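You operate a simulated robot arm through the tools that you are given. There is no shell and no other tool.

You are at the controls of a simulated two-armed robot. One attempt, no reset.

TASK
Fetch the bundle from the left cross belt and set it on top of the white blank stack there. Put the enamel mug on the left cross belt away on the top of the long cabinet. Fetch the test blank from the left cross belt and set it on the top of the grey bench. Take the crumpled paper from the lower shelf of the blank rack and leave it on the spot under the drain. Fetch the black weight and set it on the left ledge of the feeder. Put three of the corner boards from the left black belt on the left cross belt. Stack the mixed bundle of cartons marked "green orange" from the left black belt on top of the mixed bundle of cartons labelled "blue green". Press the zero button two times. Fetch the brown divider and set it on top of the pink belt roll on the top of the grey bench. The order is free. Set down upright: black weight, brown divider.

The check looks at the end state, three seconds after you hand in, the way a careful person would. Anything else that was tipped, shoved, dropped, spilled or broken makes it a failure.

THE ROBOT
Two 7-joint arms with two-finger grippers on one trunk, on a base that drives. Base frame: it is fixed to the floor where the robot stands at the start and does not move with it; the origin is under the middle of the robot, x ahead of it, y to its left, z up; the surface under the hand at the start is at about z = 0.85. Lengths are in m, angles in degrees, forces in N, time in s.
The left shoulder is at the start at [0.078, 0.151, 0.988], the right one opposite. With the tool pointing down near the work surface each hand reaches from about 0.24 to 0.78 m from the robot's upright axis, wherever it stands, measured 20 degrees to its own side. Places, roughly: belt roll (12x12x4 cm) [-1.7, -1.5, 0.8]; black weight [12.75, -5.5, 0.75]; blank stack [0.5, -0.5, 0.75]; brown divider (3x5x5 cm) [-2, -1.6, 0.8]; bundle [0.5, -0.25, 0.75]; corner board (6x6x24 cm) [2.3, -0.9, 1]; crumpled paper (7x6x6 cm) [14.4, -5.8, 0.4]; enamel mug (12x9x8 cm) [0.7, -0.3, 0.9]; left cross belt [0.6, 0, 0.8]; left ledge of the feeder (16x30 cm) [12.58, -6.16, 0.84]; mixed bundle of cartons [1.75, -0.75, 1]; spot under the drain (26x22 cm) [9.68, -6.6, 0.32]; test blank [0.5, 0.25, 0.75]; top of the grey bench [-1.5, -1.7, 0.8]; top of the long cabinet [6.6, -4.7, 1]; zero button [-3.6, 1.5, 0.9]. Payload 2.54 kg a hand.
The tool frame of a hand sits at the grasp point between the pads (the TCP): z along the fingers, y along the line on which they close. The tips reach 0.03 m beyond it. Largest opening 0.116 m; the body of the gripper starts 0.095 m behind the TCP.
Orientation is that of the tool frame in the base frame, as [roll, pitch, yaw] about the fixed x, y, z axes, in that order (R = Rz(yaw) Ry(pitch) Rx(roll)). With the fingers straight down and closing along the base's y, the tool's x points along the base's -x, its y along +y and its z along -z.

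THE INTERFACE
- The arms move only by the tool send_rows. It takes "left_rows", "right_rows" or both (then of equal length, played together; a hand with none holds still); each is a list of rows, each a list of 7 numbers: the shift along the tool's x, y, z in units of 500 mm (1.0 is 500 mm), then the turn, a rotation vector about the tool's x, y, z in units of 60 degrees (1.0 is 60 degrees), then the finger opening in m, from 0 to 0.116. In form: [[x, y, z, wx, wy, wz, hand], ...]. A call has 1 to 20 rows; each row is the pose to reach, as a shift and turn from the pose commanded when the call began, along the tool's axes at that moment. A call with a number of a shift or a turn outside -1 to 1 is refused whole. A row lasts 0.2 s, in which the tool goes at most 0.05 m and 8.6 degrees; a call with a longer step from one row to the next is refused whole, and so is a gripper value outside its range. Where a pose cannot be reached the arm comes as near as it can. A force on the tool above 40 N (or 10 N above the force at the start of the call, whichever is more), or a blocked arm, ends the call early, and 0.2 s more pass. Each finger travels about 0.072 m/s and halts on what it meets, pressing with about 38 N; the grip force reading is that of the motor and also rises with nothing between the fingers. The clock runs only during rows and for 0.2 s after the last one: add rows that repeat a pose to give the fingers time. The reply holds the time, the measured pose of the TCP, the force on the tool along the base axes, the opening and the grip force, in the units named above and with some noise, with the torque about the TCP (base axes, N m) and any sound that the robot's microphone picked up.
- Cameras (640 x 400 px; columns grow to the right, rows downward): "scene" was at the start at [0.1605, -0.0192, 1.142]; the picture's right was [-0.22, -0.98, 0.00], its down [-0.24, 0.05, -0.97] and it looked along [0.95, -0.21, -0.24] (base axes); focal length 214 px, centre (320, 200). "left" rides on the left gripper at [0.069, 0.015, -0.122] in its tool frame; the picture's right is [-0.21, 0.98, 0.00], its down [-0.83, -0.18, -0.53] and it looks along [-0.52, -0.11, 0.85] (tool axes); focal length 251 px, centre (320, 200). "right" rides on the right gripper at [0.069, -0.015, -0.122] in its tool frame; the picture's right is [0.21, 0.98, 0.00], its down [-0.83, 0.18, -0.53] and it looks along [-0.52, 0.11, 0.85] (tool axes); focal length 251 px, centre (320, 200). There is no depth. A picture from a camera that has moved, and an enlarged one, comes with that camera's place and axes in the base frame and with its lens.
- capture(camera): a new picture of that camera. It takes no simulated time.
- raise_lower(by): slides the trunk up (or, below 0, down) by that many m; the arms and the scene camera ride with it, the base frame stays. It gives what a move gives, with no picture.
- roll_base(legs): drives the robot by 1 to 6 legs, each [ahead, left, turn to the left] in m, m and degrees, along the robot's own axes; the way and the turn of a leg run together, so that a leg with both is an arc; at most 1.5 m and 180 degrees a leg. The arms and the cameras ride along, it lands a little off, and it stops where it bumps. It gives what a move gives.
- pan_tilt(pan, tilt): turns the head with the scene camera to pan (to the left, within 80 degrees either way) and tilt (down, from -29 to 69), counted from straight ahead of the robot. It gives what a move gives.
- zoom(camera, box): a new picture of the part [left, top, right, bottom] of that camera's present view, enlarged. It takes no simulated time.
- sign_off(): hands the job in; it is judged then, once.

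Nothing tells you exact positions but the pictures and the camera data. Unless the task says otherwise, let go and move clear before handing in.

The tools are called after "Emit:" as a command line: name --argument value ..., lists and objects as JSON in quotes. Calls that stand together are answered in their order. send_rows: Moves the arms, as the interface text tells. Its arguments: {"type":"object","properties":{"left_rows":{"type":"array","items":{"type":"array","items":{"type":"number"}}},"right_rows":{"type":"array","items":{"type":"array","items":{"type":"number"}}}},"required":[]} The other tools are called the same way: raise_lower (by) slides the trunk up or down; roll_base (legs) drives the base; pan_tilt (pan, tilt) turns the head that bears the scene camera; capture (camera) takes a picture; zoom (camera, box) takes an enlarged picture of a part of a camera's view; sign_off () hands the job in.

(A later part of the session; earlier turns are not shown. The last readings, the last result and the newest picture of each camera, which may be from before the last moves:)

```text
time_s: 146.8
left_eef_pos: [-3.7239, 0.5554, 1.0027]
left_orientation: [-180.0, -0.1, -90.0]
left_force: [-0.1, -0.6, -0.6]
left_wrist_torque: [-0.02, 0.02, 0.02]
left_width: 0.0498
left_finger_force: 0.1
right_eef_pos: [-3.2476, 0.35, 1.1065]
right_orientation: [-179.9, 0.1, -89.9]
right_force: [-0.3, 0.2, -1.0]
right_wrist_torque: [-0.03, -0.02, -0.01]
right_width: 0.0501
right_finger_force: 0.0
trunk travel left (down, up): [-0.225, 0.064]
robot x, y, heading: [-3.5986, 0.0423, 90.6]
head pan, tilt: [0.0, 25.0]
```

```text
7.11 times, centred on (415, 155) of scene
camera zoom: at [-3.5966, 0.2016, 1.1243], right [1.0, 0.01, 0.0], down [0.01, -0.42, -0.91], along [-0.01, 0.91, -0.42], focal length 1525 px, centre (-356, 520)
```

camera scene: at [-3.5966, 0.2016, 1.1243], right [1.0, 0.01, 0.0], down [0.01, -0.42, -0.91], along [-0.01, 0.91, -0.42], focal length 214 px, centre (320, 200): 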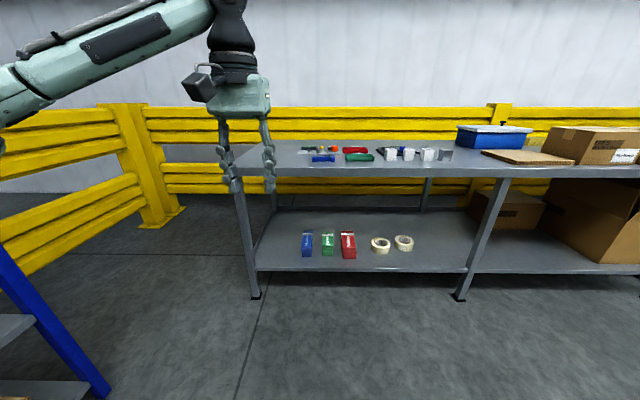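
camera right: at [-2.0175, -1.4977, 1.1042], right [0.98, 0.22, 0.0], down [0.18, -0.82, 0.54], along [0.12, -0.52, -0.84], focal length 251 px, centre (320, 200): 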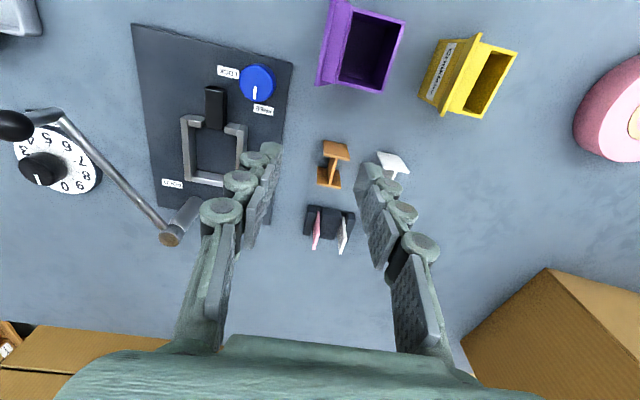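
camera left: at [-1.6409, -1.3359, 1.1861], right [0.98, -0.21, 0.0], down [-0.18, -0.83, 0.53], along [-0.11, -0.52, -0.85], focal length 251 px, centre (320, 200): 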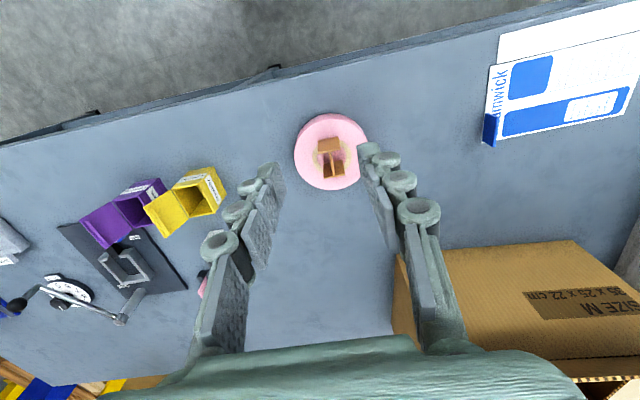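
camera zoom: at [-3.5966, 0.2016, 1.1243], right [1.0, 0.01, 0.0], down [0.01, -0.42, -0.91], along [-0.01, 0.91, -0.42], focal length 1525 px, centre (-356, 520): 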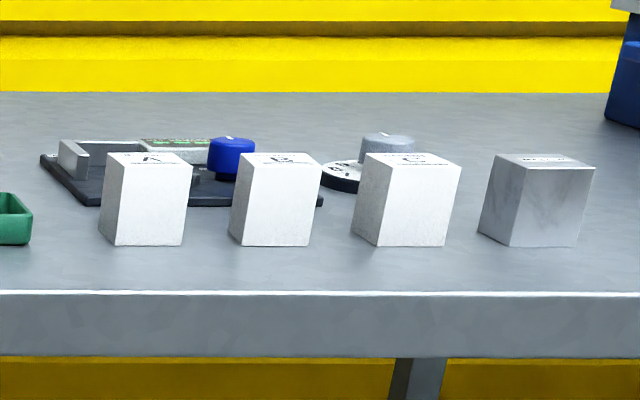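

Emit:
roll_base --legs '[[0.55, 0, -0.6]]'

Emit:
pan_tilt --pan 0 --tilt 35

Emit:
capture --camera "scene"

Emit:
capture --camera "left"

```text
time_s: 149.9
left_eef_pos: [-3.7194, 1.1038, 1.0034]
left_orientation: [180.0, -0.1, -90.9]
left_force: [-0.3, -0.6, 0.0]
left_wrist_torque: [0.01, 0.02, 0.01]
left_width: 0.0501
left_finger_force: 0.0
right_eef_pos: [-3.2477, 0.8933, 1.1066]
right_orientation: [-179.9, 0.2, -90.8]
right_force: [-0.5, 1.1, 0.0]
right_wrist_torque: [-0.02, 0.0, -0.03]
right_width: 0.05
right_finger_force: 0.0
trunk travel left (down, up): [-0.225, 0.064]
robot x, y, heading: [-3.6005, 0.5877, 90.0]
head pan, tilt: [0.0, 25.0]
```

```text
time_s: 150.7
left_eef_pos: [-3.7201, 1.1029, 1.0027]
left_orientation: [180.0, 0.0, -90.9]
left_force: [0.0, 0.8, 0.9]
left_wrist_torque: [0.02, -0.01, -0.02]
left_width: 0.0499
left_finger_force: 0.0
right_eef_pos: [-3.2474, 0.8924, 1.1079]
right_orientation: [180.0, 0.1, -90.7]
right_force: [-0.8, 0.4, -1.0]
right_wrist_torque: [0.0, 0.01, 0.0]
right_width: 0.0501
right_finger_force: 0.0
trunk travel left (down, up): [-0.225, 0.064]
robot x, y, heading: [-3.5966, 0.5875, 90.1]
head pan, tilt: [0.0, 35.0]
```

```text
taken
camera scene: at [-3.5981, 0.7453, 1.1085], right [1.0, 0.0, 0.0], down [0.0, -0.57, -0.82], along [0.0, 0.82, -0.57], focal length 214 px, centre (320, 200)
```

scene: 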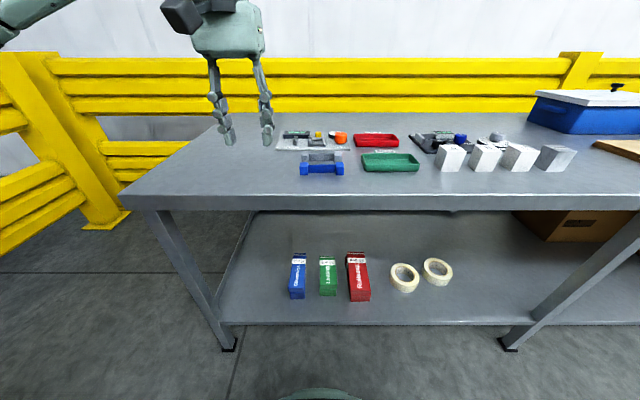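

```text
taken
camera left: at [-3.7367, 1.035, 1.1254], right [-0.97, 0.23, 0.0], down [0.19, 0.82, 0.53], along [0.12, 0.52, -0.85], focal length 251 px, centre (320, 200)
```

left: 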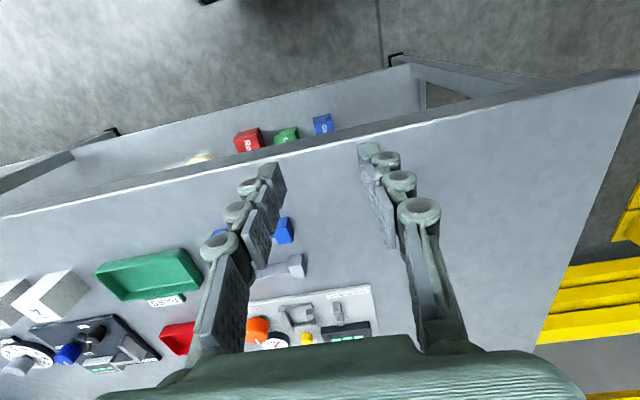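

Emit:
zoom --camera "scene" --box '[260, 115, 440, 185]'

Emit:
zoom --camera "scene" --box '[400, 115, 520, 185]'

Emit:
zoom --camera "left" --box '[220, 250, 420, 370]'

```text
3.56 times, centred on (350, 150) of scene
camera zoom: at [-3.5981, 0.7453, 1.1085], right [1.0, 0.0, 0.0], down [0.0, -0.57, -0.82], along [0.0, 0.82, -0.57], focal length 763 px, centre (213, 378)
```

zoom: 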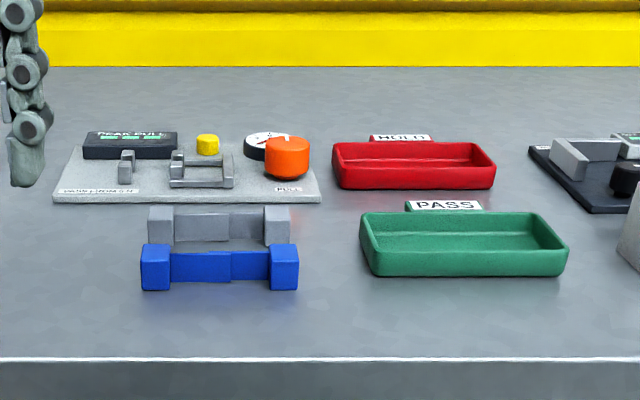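

```text
5.33 times, centred on (460, 150) of scene
camera zoom: at [-3.5981, 0.7453, 1.1085], right [1.0, 0.0, 0.0], down [0.0, -0.57, -0.82], along [0.0, 0.82, -0.57], focal length 1144 px, centre (-427, 467)
```

zoom: 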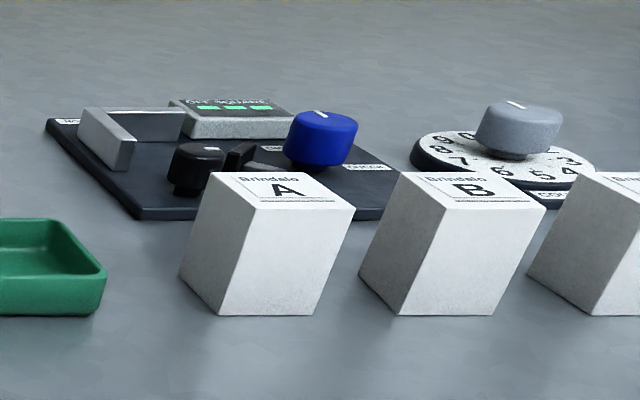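

```text
3.20 times, centred on (320, 310) of left
camera zoom: at [-3.7367, 1.035, 1.1254], right [-0.97, 0.23, 0.0], down [0.19, 0.82, 0.53], along [0.12, 0.52, -0.85], focal length 805 px, centre (320, -152)
```

zoom: 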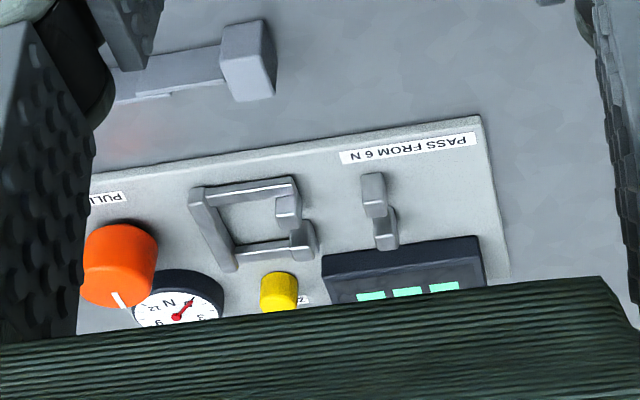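

The yellow button on the "PEAK PULL" tester carries the "Z…" label; it triangulates to about (-3.604, 1.51), top z ≈ 0.857. I'll move up to the bench so the left hand can press it.

Emit:
roll_base --legs '[[0.17, -0.15, 0]]'

Emit:
raise_lower --by 0.06

Emit:
send_rows --left_rows '[[0, 0, -0.04, 0, 0, 0, 0.03], [-0.08, 0.0, -0.05, 0, 0, 0, 0.0], [-0.16, 0.0, -0.05, 0, 0, 0, 0.0], [-0.16, 0.0, -0.05, 0, 0, 0, 0.0]]'

Emit:
capture --camera "left"

Emit:
capture --camera "scene"

```text
time_s: 152.8
left_eef_pos: [-3.5711, 1.2717, 1.0022]
left_orientation: [180.0, -0.1, -90.9]
left_force: [0.7, -0.2, 0.0]
left_wrist_torque: [0.0, -0.01, 0.0]
left_width: 0.0502
left_finger_force: 0.1
right_eef_pos: [-3.0997, 1.0615, 1.1069]
right_orientation: [180.0, 0.1, -90.7]
right_force: [-0.7, 0.1, 0.2]
right_wrist_torque: [-0.02, 0.0, -0.02]
right_width: 0.05
right_finger_force: 0.1
trunk travel left (down, up): [-0.225, 0.064]
robot x, y, heading: [-3.451, 0.7557, 90.0]
head pan, tilt: [0.0, 35.0]
```

```text
time_s: 153.8
left_eef_pos: [-3.5706, 1.2709, 1.0628]
left_orientation: [-179.9, -0.1, -90.8]
left_force: [0.1, 0.4, -0.3]
left_wrist_torque: [-0.04, -0.01, 0.04]
left_width: 0.0503
left_finger_force: 0.0
right_eef_pos: [-3.0991, 1.0611, 1.1662]
right_orientation: [179.9, 0.1, -90.6]
right_force: [-0.2, 0.1, 0.3]
right_wrist_torque: [-0.01, 0.01, 0.03]
right_width: 0.0499
right_finger_force: 0.1
trunk travel left (down, up): [-0.285, 0.004]
robot x, y, heading: [-3.45, 0.7562, 90.0]
head pan, tilt: [0.0, 35.0]
```

```text
time_s: 154.8
left_eef_pos: [-3.5709, 1.3517, 1.0869]
left_orientation: [180.0, -0.1, -90.9]
left_force: [0.0, -0.1, -0.2]
left_wrist_torque: [0.01, 0.02, 0.01]
left_width: 0.0
left_finger_force: 28.6
right_eef_pos: [-3.0996, 1.0612, 1.1666]
right_orientation: [-179.9, 0.1, -90.6]
right_force: [0.3, 0.0, 0.7]
right_wrist_torque: [0.01, 0.0, 0.01]
right_width: 0.0499
right_finger_force: 0.0
trunk travel left (down, up): [-0.285, 0.004]
robot x, y, heading: [-3.4536, 0.758, 89.9]
head pan, tilt: [0.0, 35.0]
```

```text
taken
camera left: at [-3.587, 1.2835, 1.2095], right [-0.97, 0.23, 0.0], down [0.19, 0.82, 0.53], along [0.12, 0.52, -0.85], focal length 251 px, centre (320, 200)
```

left: 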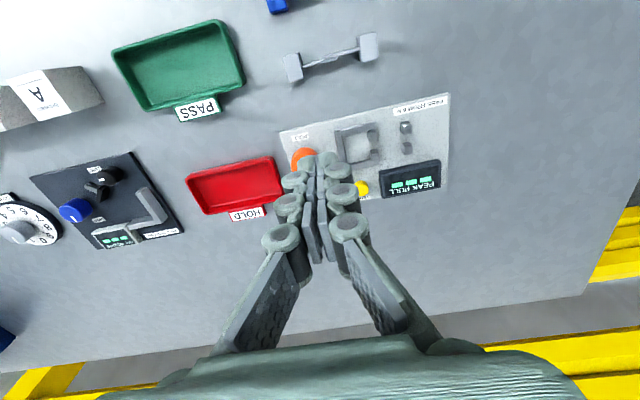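

```text
taken
camera scene: at [-3.449, 0.9132, 1.1685], right [1.0, 0.0, 0.0], down [0.0, -0.57, -0.82], along [0.0, 0.82, -0.57], focal length 214 px, centre (320, 200)
```

scene: 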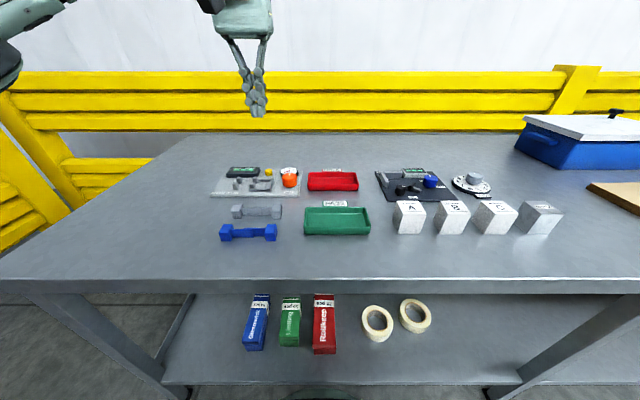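

Emit:
zoom --camera "left" --box '[280, 120, 460, 220]'

Emit:
zoom --camera "scene" --box '[200, 155, 320, 215]'

```text
3.56 times, centred on (370, 170) of left
camera zoom: at [-3.587, 1.2835, 1.2095], right [-0.97, 0.23, 0.0], down [0.19, 0.82, 0.53], along [0.12, 0.52, -0.85], focal length 894 px, centre (142, 307)
```

zoom: 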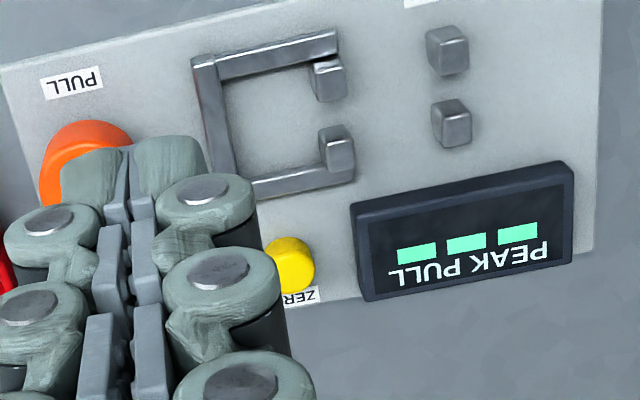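

```text
5.33 times, centred on (260, 185) of scene
camera zoom: at [-3.449, 0.9132, 1.1685], right [1.0, 0.0, 0.0], down [0.0, -0.57, -0.82], along [0.0, 0.82, -0.57], focal length 1144 px, centre (640, 280)
```

zoom: 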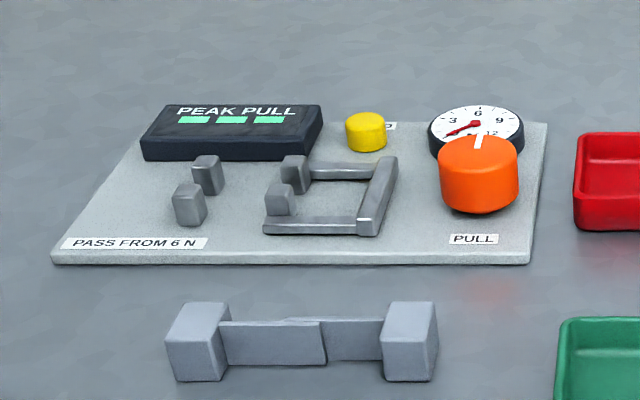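

The label reads ZERO, so the yellow button is right. I'll refine its height and the bench edge before pressing.

Emit:
zoom --camera "scene" --box '[260, 250, 380, 310]'

Emit:
pan_tilt --pan 0 --tilt 65

Emit:
capture --camera "scene"

```text
5.33 times, centred on (320, 280) of scene
camera zoom: at [-3.449, 0.9132, 1.1685], right [1.0, 0.0, 0.0], down [0.0, -0.57, -0.82], along [0.0, 0.82, -0.57], focal length 1144 px, centre (320, -227)
```

zoom: 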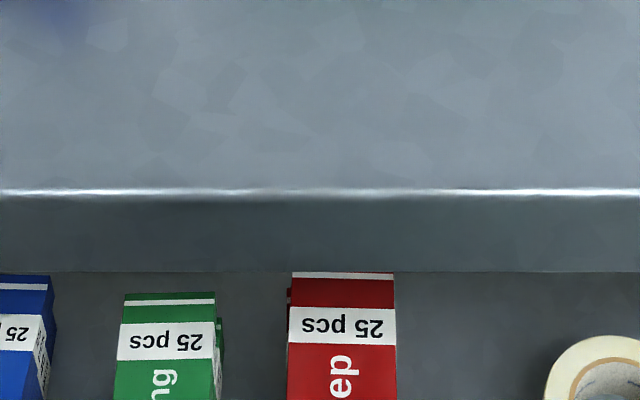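

```text
time_s: 155.7
left_eef_pos: [-3.57, 1.3524, 1.0871]
left_orientation: [180.0, -0.1, -90.8]
left_force: [0.2, 0.2, -0.8]
left_wrist_torque: [-0.03, 0.01, -0.02]
left_width: 0.0
left_finger_force: 28.9
right_eef_pos: [-3.0986, 1.0604, 1.1661]
right_orientation: [179.9, 0.1, -90.7]
right_force: [-0.7, -0.4, -0.4]
right_wrist_torque: [-0.04, 0.0, 0.0]
right_width: 0.0501
right_finger_force: 0.1
trunk travel left (down, up): [-0.285, 0.004]
robot x, y, heading: [-3.4512, 0.7576, 90.1]
head pan, tilt: [0.0, 65.0]
```

```text
taken
camera scene: at [-3.4489, 0.8861, 1.1286], right [1.0, 0.0, 0.0], down [0.0, -0.91, -0.42], along [0.0, 0.42, -0.91], focal length 214 px, centre (320, 200)
```

scene: 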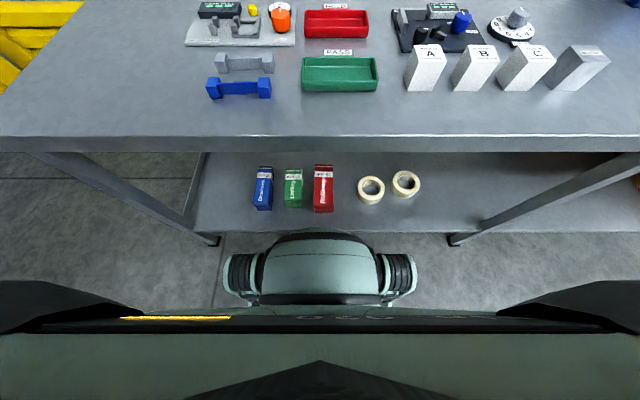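

The bench top is actually at z ≈ 0.849 with its front at y ≈ 1.137, so my base is nearly touching the shelf. I'll back off 3 cm, then take a closer wrist view of the button.

Emit:
roll_base --legs '[[-0.03, 0, 0]]'

Emit:
send_rows --left_rows '[[-0.03, -0.03, 0.04, 0, 0, 0, 0.0], [-0.06, -0.06, 0.1, 0, 0, 0, 0.0], [-0.06, -0.08, 0.16, 0, 0, 0, 0.0], [-0.06, -0.08, 0.16, 0, 0, 0, 0.0]]'

Emit:
capture --camera "left"

Emit:
pan_tilt --pan 0 --tilt 40

Emit:
zoom --camera "scene" --box '[200, 120, 320, 200]'

```text
time_s: 156.5
left_eef_pos: [-3.5708, 1.3221, 1.0886]
left_orientation: [180.0, 0.0, -90.8]
left_force: [-0.1, -0.9, -0.4]
left_wrist_torque: [0.05, -0.01, -0.04]
left_width: 0.0
left_finger_force: 29.1
right_eef_pos: [-3.0983, 1.0295, 1.1675]
right_orientation: [-179.9, 0.2, -90.7]
right_force: [-0.4, -0.7, -0.4]
right_wrist_torque: [0.04, 0.0, 0.02]
right_width: 0.0498
right_finger_force: 0.1
trunk travel left (down, up): [-0.285, 0.004]
robot x, y, heading: [-3.4496, 0.7274, 89.8]
head pan, tilt: [0.0, 65.0]
```

```text
time_s: 157.5
left_eef_pos: [-3.5295, 1.3532, 1.0078]
left_orientation: [179.9, 0.1, -90.7]
left_force: [0.0, -0.6, -0.4]
left_wrist_torque: [0.03, -0.01, -0.02]
left_width: 0.0
left_finger_force: 29.0
right_eef_pos: [-3.0981, 1.0319, 1.1672]
right_orientation: [180.0, 0.1, -90.8]
right_force: [0.0, -0.3, -0.2]
right_wrist_torque: [-0.02, -0.01, 0.0]
right_width: 0.0499
right_finger_force: 0.0
trunk travel left (down, up): [-0.285, 0.004]
robot x, y, heading: [-3.4485, 0.7273, 89.8]
head pan, tilt: [0.0, 65.0]
```

```text
taken
camera left: at [-3.5465, 1.284, 1.1294], right [-0.97, 0.23, 0.0], down [0.19, 0.82, 0.53], along [0.12, 0.52, -0.85], focal length 251 px, centre (320, 200)
```

left: 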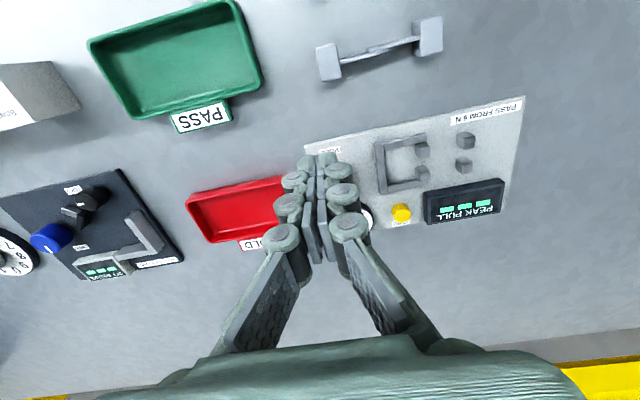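

```text
time_s: 158.4
left_eef_pos: [-3.5303, 1.3532, 1.0068]
left_orientation: [180.0, -0.1, -90.9]
left_force: [-0.6, -0.1, 0.0]
left_wrist_torque: [0.0, 0.02, -0.01]
left_width: 0.0
left_finger_force: 28.2
right_eef_pos: [-3.098, 1.0314, 1.1673]
right_orientation: [-180.0, 0.1, -90.7]
right_force: [0.4, 0.4, 0.0]
right_wrist_torque: [0.02, 0.04, 0.01]
right_width: 0.05
right_finger_force: 0.0
trunk travel left (down, up): [-0.285, 0.004]
robot x, y, heading: [-3.4525, 0.7236, 90.2]
head pan, tilt: [0.0, 40.0]
```

```text
5.00 times, centred on (260, 160) of scene
camera zoom: at [-3.4489, 0.8805, 1.1608], right [1.0, 0.0, 0.0], down [0.0, -0.64, -0.77], along [0.0, 0.77, -0.64], focal length 1072 px, centre (620, 400)
```

zoom: 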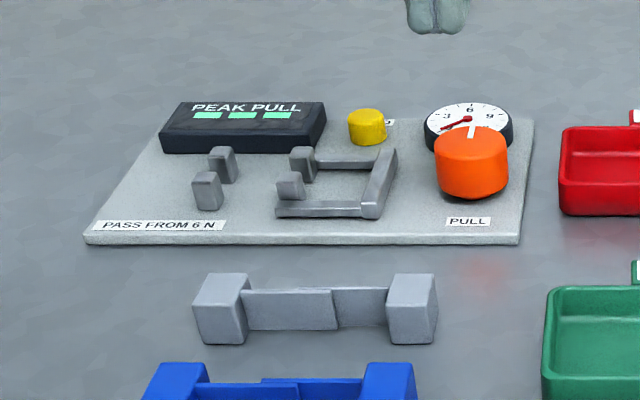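

Emit:
zoom --camera "left" --box '[360, 180, 440, 240]'

```text
6.67 times, centred on (400, 210) of left
camera zoom: at [-3.5468, 1.2841, 1.1296], right [-0.97, 0.23, 0.0], down [0.19, 0.82, 0.53], along [0.12, 0.52, -0.85], focal length 1676 px, centre (-213, 133)
```

zoom: 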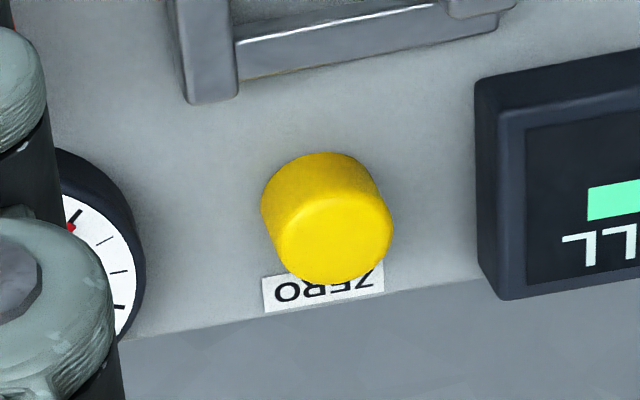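

The button top is at (-3.603, 1.484, 0.877), about 2.2 cm across. Moving the closed left fingertips above it, at a safe height first.

Emit:
send_rows --left_rows '[[-0.07, 0.04, 0, 0, 0, 0, 0.0], [-0.14, 0.08, 0.02, 0, 0, 0, 0.0], [-0.2, 0.12, 0.04, 0, 0, 0, 0.0], [-0.26, 0.15, 0.07, 0, 0, 0, 0.0], [-0.26, 0.15, 0.1, 0, 0, 0, 0.0], [-0.26, 0.15, 0.1, 0, 0, 0, 0.0]]'

Emit:
zoom --camera "scene" --box '[200, 120, 320, 200]'

```text
time_s: 159.8
left_eef_pos: [-3.6059, 1.478, 0.9565]
left_orientation: [179.9, 0.0, -90.9]
left_force: [-1.2, -0.2, 0.5]
left_wrist_torque: [-0.02, 0.01, -0.01]
left_width: 0.0
left_finger_force: 28.4
left hand out of reach, approached as far as the arm can: row 4, 5, 6
right_eef_pos: [-3.0998, 1.0302, 1.1671]
right_orientation: [-180.0, 0.1, -90.6]
right_force: [-0.2, 0.0, 1.0]
right_wrist_torque: [0.02, -0.01, 0.0]
right_width: 0.0501
right_finger_force: 0.1
trunk travel left (down, up): [-0.285, 0.004]
robot x, y, heading: [-3.4488, 0.7244, 89.9]
head pan, tilt: [0.0, 40.0]
```

```text
5.00 times, centred on (260, 160) of scene
camera zoom: at [-3.4492, 0.8806, 1.1609], right [1.0, 0.0, 0.0], down [0.0, -0.64, -0.77], along [0.0, 0.77, -0.64], focal length 1072 px, centre (620, 400)
```

zoom: 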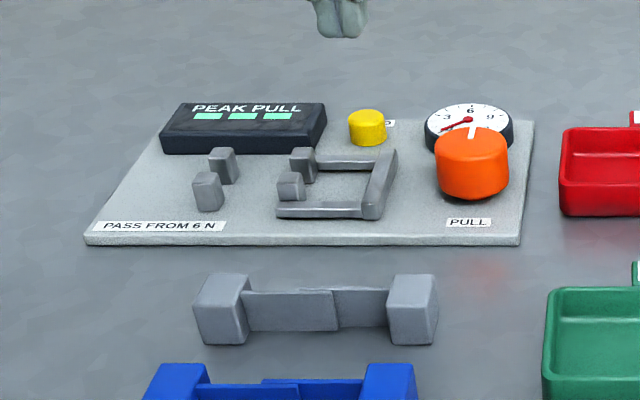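

Emit:
send_rows --left_rows '[[-0.006, -0.01, 0.03, 0, 0, 0, 0.0], [-0.012, -0.01, 0.06, 0, 0, 0, 0.0], [-0.014, -0.01, 0.075, 0, 0, 0, 0.0], [-0.014, -0.01, 0.075, 0, 0, 0, 0.0]]'

Emit:
zoom --camera "scene" --box '[200, 120, 320, 200]'

Emit:
capture --camera "left"

```text
time_s: 160.8
left_eef_pos: [-3.6015, 1.4826, 0.9189]
left_orientation: [180.0, 0.1, -90.7]
left_force: [0.4, 0.2, 0.1]
left_wrist_torque: [0.02, -0.03, 0.01]
left_width: 0.0001
left_finger_force: 28.6
right_eef_pos: [-3.0989, 1.0311, 1.1659]
right_orientation: [180.0, 0.0, -90.7]
right_force: [-0.5, 0.4, -0.3]
right_wrist_torque: [0.01, 0.0, 0.0]
right_width: 0.0499
right_finger_force: 0.1
trunk travel left (down, up): [-0.285, 0.004]
robot x, y, heading: [-3.4478, 0.7274, 90.0]
head pan, tilt: [0.0, 40.0]
```

```text
5.00 times, centred on (260, 160) of scene
camera zoom: at [-3.4488, 0.8805, 1.1609], right [1.0, 0.0, 0.0], down [0.0, -0.64, -0.77], along [0.0, 0.77, -0.64], focal length 1072 px, centre (620, 400)
```

zoom: 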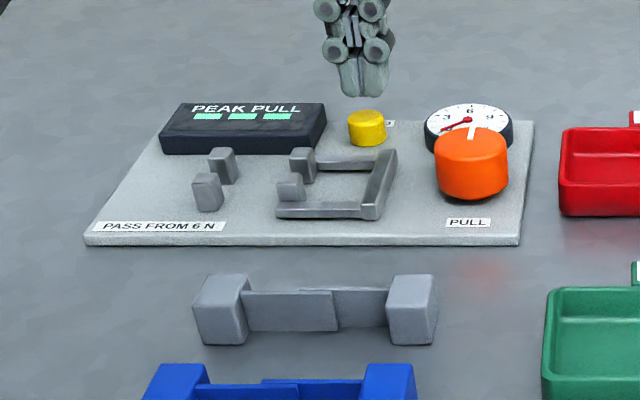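

```text
taken
camera left: at [-3.6166, 1.4155, 1.0416], right [-0.97, 0.23, 0.0], down [0.19, 0.82, 0.53], along [0.12, 0.52, -0.85], focal length 251 px, centre (320, 200)
```

left: 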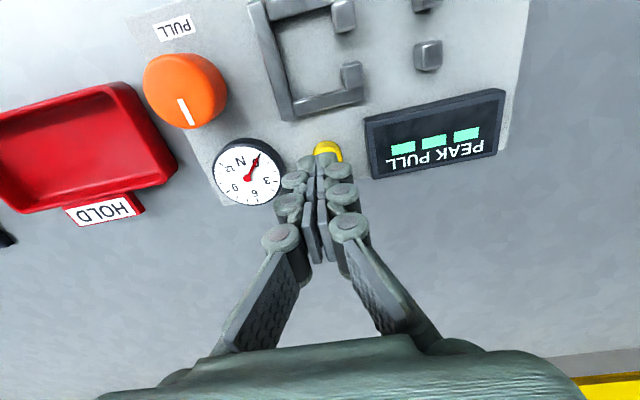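

The fingertips are right above the button. Pressing down slowly.

Emit:
send_rows --left_rows '[[0, 0, 0.014, 0, 0, 0, 0.0], [0, 0, 0.022, 0, 0, 0, 0.0], [0, 0, 0.027, 0, 0, 0, 0.0], [0, 0, 0.03, 0, 0, 0, 0.0]]'

Emit:
zoom --camera "scene" --box '[200, 120, 320, 200]'

```text
time_s: 161.8
left_eef_pos: [-3.5998, 1.485, 0.905]
left_orientation: [179.9, -0.1, -90.8]
left_force: [0.1, 0.5, 0.4]
left_wrist_torque: [0.04, -0.04, 0.04]
left_width: 0.0
left_finger_force: 28.9
right_eef_pos: [-3.0987, 1.0302, 1.1672]
right_orientation: [180.0, 0.2, -90.8]
right_force: [0.6, 0.8, -0.3]
right_wrist_torque: [-0.01, 0.0, 0.01]
right_width: 0.05
right_finger_force: 0.0
trunk travel left (down, up): [-0.285, 0.004]
robot x, y, heading: [-3.4498, 0.7233, 89.9]
head pan, tilt: [0.0, 40.0]
```

```text
5.00 times, centred on (260, 160) of scene
camera zoom: at [-3.4488, 0.8805, 1.1609], right [1.0, 0.0, 0.0], down [0.0, -0.64, -0.77], along [0.0, 0.77, -0.64], focal length 1072 px, centre (620, 400)
```

zoom: 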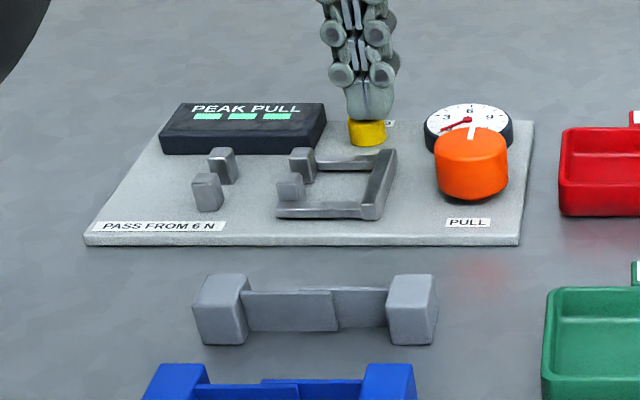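

Emit:
send_rows --left_rows '[[0, 0, 0.003, 0, 0, 0, 0.0], [0, 0, 0.006, 0, 0, 0, 0.0], [0, 0, 0.009, 0, 0, 0, 0.0], [0, 0, 0.009, 0, 0, 0, 0.0]]'

Emit:
zoom --camera "scene" --box '[200, 120, 320, 200]'

```text
time_s: 162.8
left_eef_pos: [-3.5999, 1.4855, 0.9004]
left_orientation: [179.9, 0.0, -90.9]
left_force: [1.6, 0.7, 0.8]
left_wrist_torque: [0.0, 0.04, 0.01]
left_width: 0.0003
left_finger_force: 29.0
right_eef_pos: [-3.0992, 1.0306, 1.1665]
right_orientation: [-180.0, 0.1, -90.7]
right_force: [0.1, 0.6, -0.9]
right_wrist_torque: [0.02, 0.03, 0.02]
right_width: 0.0499
right_finger_force: 0.0
trunk travel left (down, up): [-0.285, 0.004]
robot x, y, heading: [-3.4505, 0.7276, 90.1]
head pan, tilt: [0.0, 40.0]
```

```text
5.00 times, centred on (260, 160) of scene
camera zoom: at [-3.4488, 0.8805, 1.1609], right [1.0, 0.0, 0.0], down [0.0, -0.64, -0.77], along [0.0, 0.77, -0.64], focal length 1072 px, centre (620, 400)
```

zoom: 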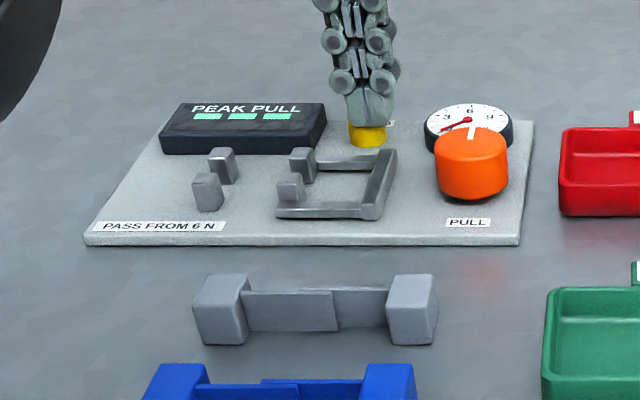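

Emit:
zoom --camera "left" --box '[280, 110, 380, 180]'

Emit:
zoom --camera "scene" --box '[250, 120, 300, 160]'

```text
5.71 times, centred on (330, 145) of left
camera zoom: at [-3.6161, 1.4167, 1.0227], right [-0.97, 0.23, 0.0], down [0.19, 0.82, 0.53], along [0.12, 0.52, -0.85], focal length 1437 px, centre (263, 514)
```

zoom: 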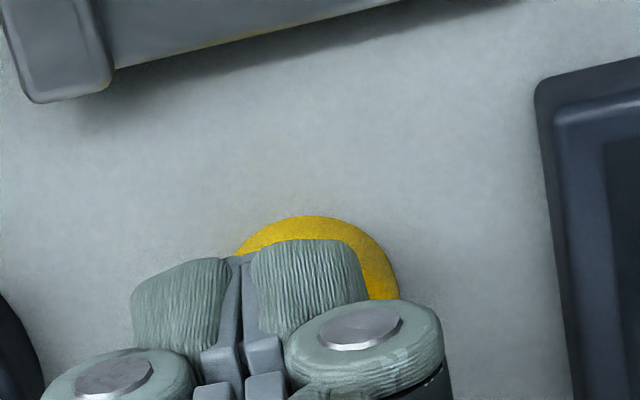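

```text
10.00 times, centred on (275, 140) of scene
camera zoom: at [-3.4488, 0.8805, 1.1609], right [1.0, 0.0, 0.0], down [0.0, -0.64, -0.77], along [0.0, 0.77, -0.64], focal length 2145 px, centre (770, 800)
```

zoom: 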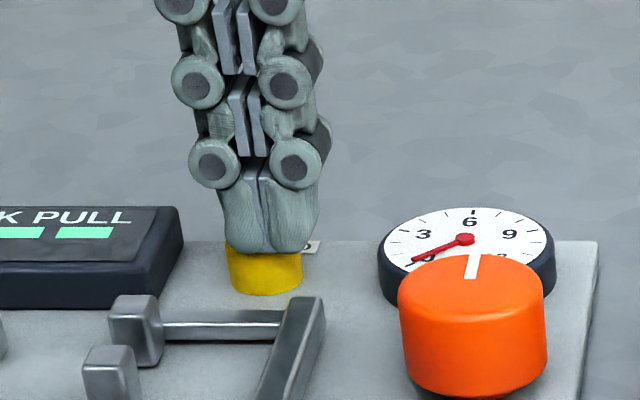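

Emit:
send_rows --left_rows '[[0.002, 0.007, 0.003, 0, 0, 0, 0.0], [0.002, 0.007, 0.006, 0, 0, 0, 0.0], [0.002, 0.007, 0.009, 0, 0, 0, 0.0], [0.002, 0.007, 0.009, 0, 0, 0, 0.0]]'

Emit:
zoom --camera "scene" --box '[250, 120, 300, 160]'

```text
time_s: 163.8
left_eef_pos: [-3.603, 1.4845, 0.8956]
left_orientation: [180.0, 0.0, -90.9]
left_force: [1.5, 0.3, 2.1]
left_wrist_torque: [0.02, -0.05, 0.0]
left_width: 0.0
left_finger_force: 28.6
right_eef_pos: [-3.0984, 1.0308, 1.167]
right_orientation: [179.9, 0.1, -90.7]
right_force: [-0.5, 0.8, -0.5]
right_wrist_torque: [0.01, 0.02, -0.02]
right_width: 0.0503
right_finger_force: 0.0
trunk travel left (down, up): [-0.285, 0.004]
robot x, y, heading: [-3.4496, 0.723, 89.8]
head pan, tilt: [0.0, 40.0]
heard: click
```

```text
10.00 times, centred on (275, 140) of scene
camera zoom: at [-3.4487, 0.8804, 1.161], right [1.0, 0.0, 0.0], down [0.0, -0.64, -0.77], along [0.0, 0.77, -0.64], focal length 2145 px, centre (770, 800)
```

zoom: 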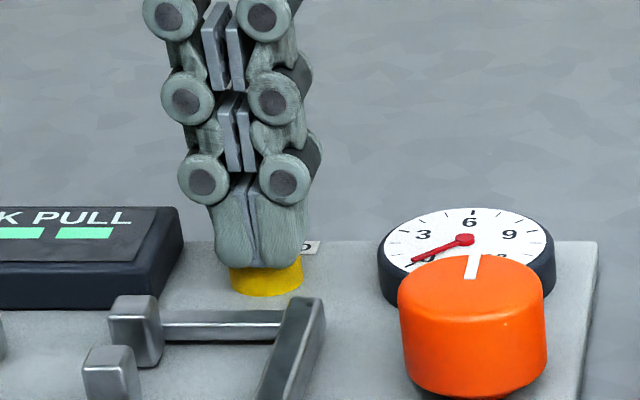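

A click: that's the first press. I'll lift 15 mm to let it come back, then press once more to the same depth.

Emit:
send_rows --left_rows '[[0, 0, -0.012, 0, 0, 0, 0.0], [0, 0, -0.03, 0, 0, 0, 0.0], [0, 0, -0.03, 0, 0, 0, 0.0], [0, 0, -0.03, 0, 0, 0, 0.0]]'

Emit:
send_rows --left_rows '[[0, 0, 0.016, 0, 0, 0, 0.0], [0, 0, 0.022, 0, 0, 0, 0.0], [0, 0, 0.026, 0, 0, 0, 0.0], [0, 0, 0.03, 0, 0, 0, 0.0], [0, 0, 0.03, 0, 0, 0, 0.0]]'

```text
time_s: 164.8
left_eef_pos: [-3.6047, 1.4841, 0.9102]
left_orientation: [-180.0, -0.1, -90.9]
left_force: [0.8, 0.7, -1.2]
left_wrist_torque: [-0.03, 0.01, -0.01]
left_width: 0.0
left_finger_force: 28.5
right_eef_pos: [-3.0985, 1.0309, 1.1674]
right_orientation: [180.0, 0.1, -90.7]
right_force: [-0.4, -0.1, 0.6]
right_wrist_torque: [-0.02, 0.05, 0.0]
right_width: 0.0499
right_finger_force: 0.1
trunk travel left (down, up): [-0.285, 0.004]
robot x, y, heading: [-3.4495, 0.7254, 90.0]
head pan, tilt: [0.0, 40.0]
```

```text
time_s: 166.0
left_eef_pos: [-3.6038, 1.4835, 0.8955]
left_orientation: [-179.9, -0.1, -90.8]
left_force: [-1.6, 0.3, 1.9]
left_wrist_torque: [0.03, 0.0, 0.0]
left_width: 0.0
left_finger_force: 28.7
right_eef_pos: [-3.0991, 1.0299, 1.1673]
right_orientation: [179.9, 0.0, -90.7]
right_force: [-0.6, -0.7, -0.5]
right_wrist_torque: [0.0, 0.01, -0.02]
right_width: 0.05
right_finger_force: 0.0
trunk travel left (down, up): [-0.285, 0.004]
robot x, y, heading: [-3.4502, 0.7263, 90.2]
head pan, tilt: [0.0, 40.0]
heard: click
```

Second click heard, so the button has been pressed twice. I'll rise straight up, retract, and look at the tester's display.

Emit:
send_rows --left_rows '[[0, 0, -0.04, 0, 0, 0, 0.0], [0, 0, -0.12, 0, 0, 0, 0.0], [0, 0, -0.2, 0, 0, 0, 0.0], [0.05, 0, -0.28, 0, 0, 0, 0.0], [0.12, 0, -0.34, 0, 0, 0, 0.0], [0.2, 0, -0.38, 0, 0, 0, 0.03], [0.29, 0, -0.4, 0, 0, 0, 0.05], [0.38, 0, -0.4, 0, 0, 0, 0.05]]'

Emit:
zoom --camera "scene" --box '[200, 120, 320, 200]'

```text
time_s: 167.8
left_eef_pos: [-3.6104, 1.4566, 1.0798]
left_orientation: [-178.9, 5.4, -89.5]
left_force: [-0.7, 0.1, 0.5]
left_wrist_torque: [-0.01, -0.02, 0.0]
left_width: 0.05
left_finger_force: 0.0
left hand out of reach, approached as far as the arm can: row 2, 3, 4, 5, 6, 7, 8
right_eef_pos: [-3.0986, 1.0314, 1.1664]
right_orientation: [-180.0, 0.1, -90.7]
right_force: [-0.5, 0.2, 0.5]
right_wrist_torque: [-0.02, 0.02, -0.08]
right_width: 0.0501
right_finger_force: 0.1
trunk travel left (down, up): [-0.285, 0.004]
robot x, y, heading: [-3.4498, 0.7261, 90.0]
head pan, tilt: [0.0, 40.0]
```

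```text
5.00 times, centred on (260, 160) of scene
camera zoom: at [-3.4488, 0.8807, 1.1609], right [1.0, 0.0, 0.0], down [0.0, -0.64, -0.77], along [0.0, 0.77, -0.64], focal length 1072 px, centre (620, 400)
```

zoom: 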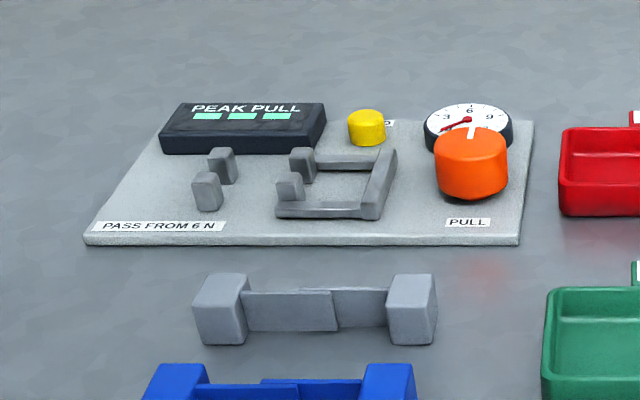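

Both presses registered and nothing else moved. The arm got a bit twisted near full stretch; I'll pull it back.

Emit:
send_rows --left_rows '[[0.08, 0, 0, 0, 0, 0, 0.05], [0.16, 0, 0, 0, 0, 0, 0.05], [0.24, 0, 0, 0, 0, 0, 0.05], [0.32, 0, 0, 0, 0, 0, 0.05], [0.4, 0, 0, 0, 0, 0, 0.05], [0.48, 0, 0, 0, 0, 0, 0.05]]'

Emit:
capture --camera "scene"

```text
time_s: 169.2
left_eef_pos: [-3.615, 1.221, 1.058]
left_orientation: [-178.9, 5.4, -89.4]
left_force: [0.0, -0.7, -0.2]
left_wrist_torque: [-0.01, -0.01, -0.03]
left_width: 0.05
left_finger_force: 0.0
right_eef_pos: [-3.0989, 1.0307, 1.1673]
right_orientation: [180.0, 0.1, -90.7]
right_force: [0.6, -0.8, 0.3]
right_wrist_torque: [0.05, 0.01, -0.01]
right_width: 0.0498
right_finger_force: 0.1
trunk travel left (down, up): [-0.285, 0.004]
robot x, y, heading: [-3.4481, 0.7291, 89.9]
head pan, tilt: [0.0, 40.0]
```

```text
taken
camera scene: at [-3.449, 0.8802, 1.161], right [1.0, 0.0, 0.0], down [0.0, -0.64, -0.77], along [0.0, 0.77, -0.64], focal length 214 px, centre (320, 200)
```

scene: 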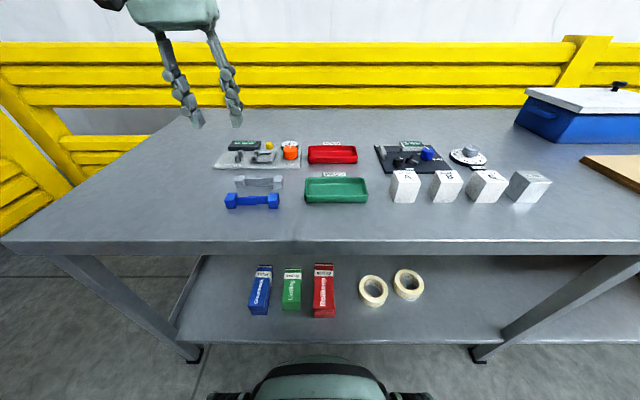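

Next are the corner boards and cartons on the left black belt, which I must reach from its right side. I'll straighten the left hand, back away and drive over there.

Emit:
send_rows --left_rows '[[0.06, -0.05, -0.02, -0.017, 0.09, 0, 0.05], [0.14, -0.1, -0.04, -0.017, 0.09, 0, 0.05], [0.2, -0.1, -0.06, -0.017, 0.09, 0, 0.05]]'

Emit:
roll_base --legs '[[-0.5, 0, 0], [0, 0, -90], [1.45, 0, 0]]'

Emit:
raise_lower --by -0.06

Emit:
pan_tilt --pan -20 --tilt 15

Emit:
capture --camera "scene"

```text
time_s: 170.0
left_eef_pos: [-3.5675, 1.118, 1.0797]
left_orientation: [-179.8, 0.0, -89.6]
left_force: [0.3, 0.1, -1.4]
left_wrist_torque: [-0.02, 0.03, -0.04]
left_width: 0.0498
left_finger_force: 0.1
right_eef_pos: [-3.0993, 1.0307, 1.166]
right_orientation: [-180.0, 0.0, -90.7]
right_force: [0.1, -0.3, -0.8]
right_wrist_torque: [0.0, 0.0, 0.02]
right_width: 0.05
right_finger_force: 0.0
trunk travel left (down, up): [-0.285, 0.004]
robot x, y, heading: [-3.4551, 0.7289, 90.1]
head pan, tilt: [0.0, 40.0]
```

```text
time_s: 183.8
left_eef_pos: [-1.5785, 0.345, 1.0793]
left_orientation: [-180.0, 0.0, -179.6]
left_force: [-0.4, 0.7, 0.4]
left_wrist_torque: [0.01, -0.01, 0.02]
left_width: 0.05
left_finger_force: 0.0
right_eef_pos: [-1.6688, -0.1244, 1.1672]
right_orientation: [-180.0, 0.0, 179.3]
right_force: [0.3, 0.2, -0.1]
right_wrist_torque: [-0.02, 0.01, 0.0]
right_width: 0.0497
right_finger_force: 0.1
trunk travel left (down, up): [-0.285, 0.004]
robot x, y, heading: [-1.9715, 0.2301, -0.2]
head pan, tilt: [0.0, 40.0]
```

```text
time_s: 184.8
left_eef_pos: [-1.579, 0.3439, 1.019]
left_orientation: [-179.9, 0.1, -179.8]
left_force: [-0.3, -0.5, -0.1]
left_wrist_torque: [-0.02, 0.02, 0.03]
left_width: 0.0501
left_finger_force: 0.0
right_eef_pos: [-1.6667, -0.1242, 1.1069]
right_orientation: [-180.0, 0.2, 179.3]
right_force: [0.3, 0.3, 0.0]
right_wrist_torque: [-0.02, -0.02, -0.01]
right_width: 0.0501
right_finger_force: 0.0
trunk travel left (down, up): [-0.225, 0.064]
robot x, y, heading: [-1.9703, 0.227, -0.2]
head pan, tilt: [0.0, 40.0]
```

```text
time_s: 185.7
left_eef_pos: [-1.578, 0.3439, 1.0199]
left_orientation: [-179.9, 0.0, -179.5]
left_force: [-0.4, -0.4, -0.4]
left_wrist_torque: [-0.02, 0.0, 0.0]
left_width: 0.0498
left_finger_force: 0.1
right_eef_pos: [-1.6671, -0.1246, 1.1073]
right_orientation: [180.0, 0.2, 179.3]
right_force: [0.3, 0.0, -0.1]
right_wrist_torque: [-0.01, 0.01, 0.01]
right_width: 0.0499
right_finger_force: 0.1
trunk travel left (down, up): [-0.225, 0.064]
robot x, y, heading: [-1.9689, 0.2241, 0.2]
head pan, tilt: [-20.0, 15.0]
```

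```text
taken
camera scene: at [-1.8144, 0.1965, 1.1404], right [-0.34, -0.94, 0.0], down [-0.24, 0.09, -0.97], along [0.91, -0.33, -0.26], focal length 214 px, centre (320, 200)
```

scene: 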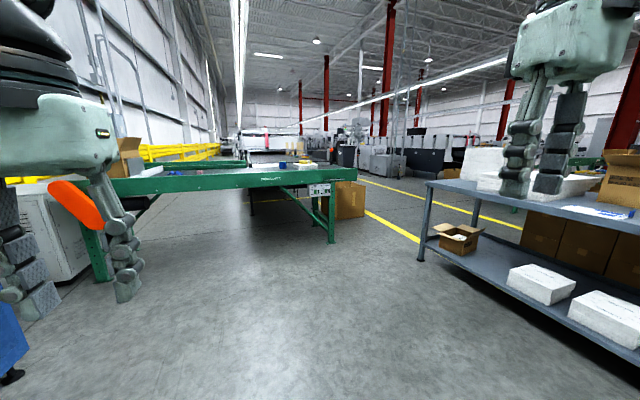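

The gap between the cross belt's end leg at about (0.32, -0.73) and the bench leg at (-0.35, -1.40) is nearly 0.95 m. That's passable if I go diagonally. I'll drive near it and look closely.

Emit:
roll_base --legs '[[1.25, -0.7, 0], [0, 0, -45]]'

Emit:
pan_tilt --pan 0 --tilt 35

Emit:
capture --camera "scene"

```text
time_s: 194.9
left_eef_pos: [-0.3816, -0.6532, 1.0206]
left_orientation: [-179.9, 0.0, 136.3]
left_force: [-0.2, 0.3, 0.0]
left_wrist_torque: [0.02, 0.03, 0.01]
left_width: 0.05
left_finger_force: 0.0
right_eef_pos: [-0.7694, -0.9278, 1.1066]
right_orientation: [180.0, 0.1, 135.2]
right_force: [0.7, 0.5, -0.3]
right_wrist_torque: [0.0, -0.01, 0.0]
right_width: 0.05
right_finger_force: 0.1
trunk travel left (down, up): [-0.225, 0.064]
robot x, y, heading: [-0.7448, -0.4639, -44.1]
head pan, tilt: [-20.0, 15.0]
```

```text
time_s: 195.8
left_eef_pos: [-0.3822, -0.6532, 1.0202]
left_orientation: [-179.9, 0.0, 136.3]
left_force: [0.5, -0.2, 0.0]
left_wrist_torque: [0.0, 0.01, -0.01]
left_width: 0.05
left_finger_force: 0.1
right_eef_pos: [-0.7695, -0.9281, 1.1071]
right_orientation: [180.0, 0.1, 135.2]
right_force: [0.5, -0.3, -0.5]
right_wrist_torque: [0.0, -0.01, 0.01]
right_width: 0.0499
right_finger_force: 0.2
trunk travel left (down, up): [-0.225, 0.064]
robot x, y, heading: [-0.7458, -0.4629, -44.2]
head pan, tilt: [0.0, 35.0]
```

```text
taken
camera scene: at [-0.6306, -0.5706, 1.1085], right [-0.7, -0.72, 0.0], down [-0.41, 0.4, -0.82], along [0.59, -0.57, -0.57], focal length 214 px, centre (320, 200)
```

scene: 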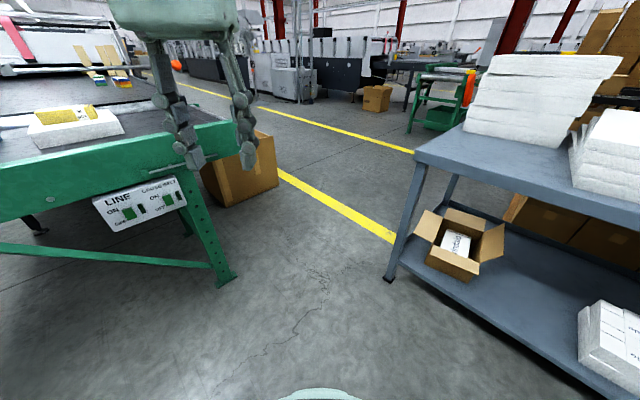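

The gap measures 0.95 m with midpoint (-0.047, -1.054), so I'll pass through it diagonally. A cardboard box on the floor at x ≥ 0.93, y -1.07 to -1.52 must be skirted after that.

Emit:
roll_base --legs '[[0.45, 0.063, 0], [0.46, 0, 0]]'

Emit:
capture --camera "scene"

```text
time_s: 200.9
left_eef_pos: [0.3196, -1.247, 1.0211]
left_orientation: [-179.8, -0.1, 136.1]
left_force: [0.4, -0.1, 0.3]
left_wrist_torque: [0.0, 0.0, 0.01]
left_width: 0.0501
left_finger_force: 0.0
right_eef_pos: [-0.0733, -1.5185, 1.107]
right_orientation: [-180.0, 0.1, 134.8]
right_force: [0.8, -0.5, 0.1]
right_wrist_torque: [0.01, 0.02, 0.01]
right_width: 0.0502
right_finger_force: 0.1
trunk travel left (down, up): [-0.225, 0.064]
robot x, y, heading: [-0.043, -1.0562, -44.5]
head pan, tilt: [0.0, 35.0]
```

```text
taken
camera scene: at [0.0699, -1.1634, 1.1084], right [-0.7, -0.71, 0.0], down [-0.41, 0.4, -0.82], along [0.58, -0.57, -0.57], focal length 214 px, centre (320, 200)
```

scene: 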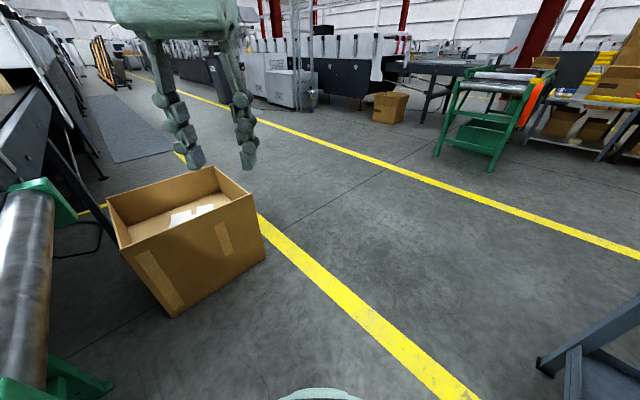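

Through the gap. Now I'll go forward, straighten to heading 0, pass outside the cardboard box at y ≈ -1.97, and drive alongside the left black belt.

Emit:
roll_base --legs '[[0.45, -0.1, 0], [0, 0, 44.5], [0, -0.55, 0]]'

Emit:
pan_tilt --pan 25 --tilt 20

Emit:
capture --camera "scene"

```text
time_s: 211.2
left_eef_pos: [0.6019, -1.8821, 1.0194]
left_orientation: [-179.9, 0.1, -179.5]
left_force: [0.3, 0.5, 1.0]
left_wrist_torque: [0.01, -0.01, 0.02]
left_width: 0.0498
left_finger_force: 0.1
right_eef_pos: [0.5152, -2.3501, 1.1077]
right_orientation: [-180.0, 0.2, 179.4]
right_force: [-0.4, 0.0, -0.8]
right_wrist_torque: [-0.01, 0.0, 0.02]
right_width: 0.0499
right_finger_force: 0.1
trunk travel left (down, up): [-0.225, 0.064]
robot x, y, heading: [0.2083, -1.9975, -0.2]
head pan, tilt: [0.0, 35.0]
```

```text
time_s: 212.1
left_eef_pos: [0.6018, -1.8822, 1.0199]
left_orientation: [-179.9, -0.1, -179.6]
left_force: [0.3, 0.2, -0.2]
left_wrist_torque: [-0.01, 0.0, 0.0]
left_width: 0.0502
left_finger_force: 0.0
right_eef_pos: [0.5146, -2.3499, 1.107]
right_orientation: [-179.9, 0.1, 179.3]
right_force: [0.5, -0.9, -0.5]
right_wrist_torque: [0.01, 0.0, 0.02]
right_width: 0.05
right_finger_force: 0.0
trunk travel left (down, up): [-0.225, 0.064]
robot x, y, heading: [0.2067, -1.9979, 0.2]
head pan, tilt: [25.0, 20.0]
```

```text
taken
camera scene: at [0.3633, -1.9576, 1.1323], right [0.42, -0.91, 0.0], down [-0.31, -0.15, -0.94], along [0.85, 0.4, -0.34], focal length 214 px, centre (320, 200)
```

scene: 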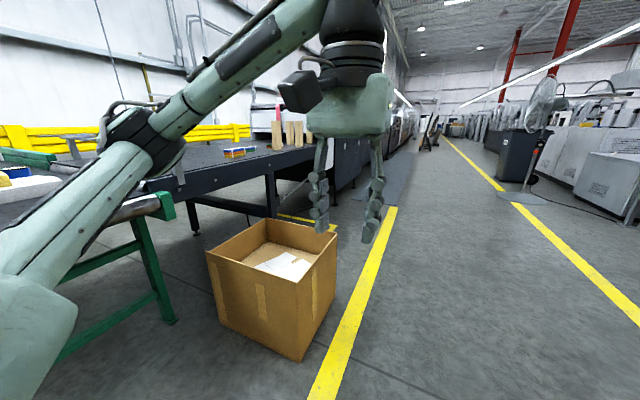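

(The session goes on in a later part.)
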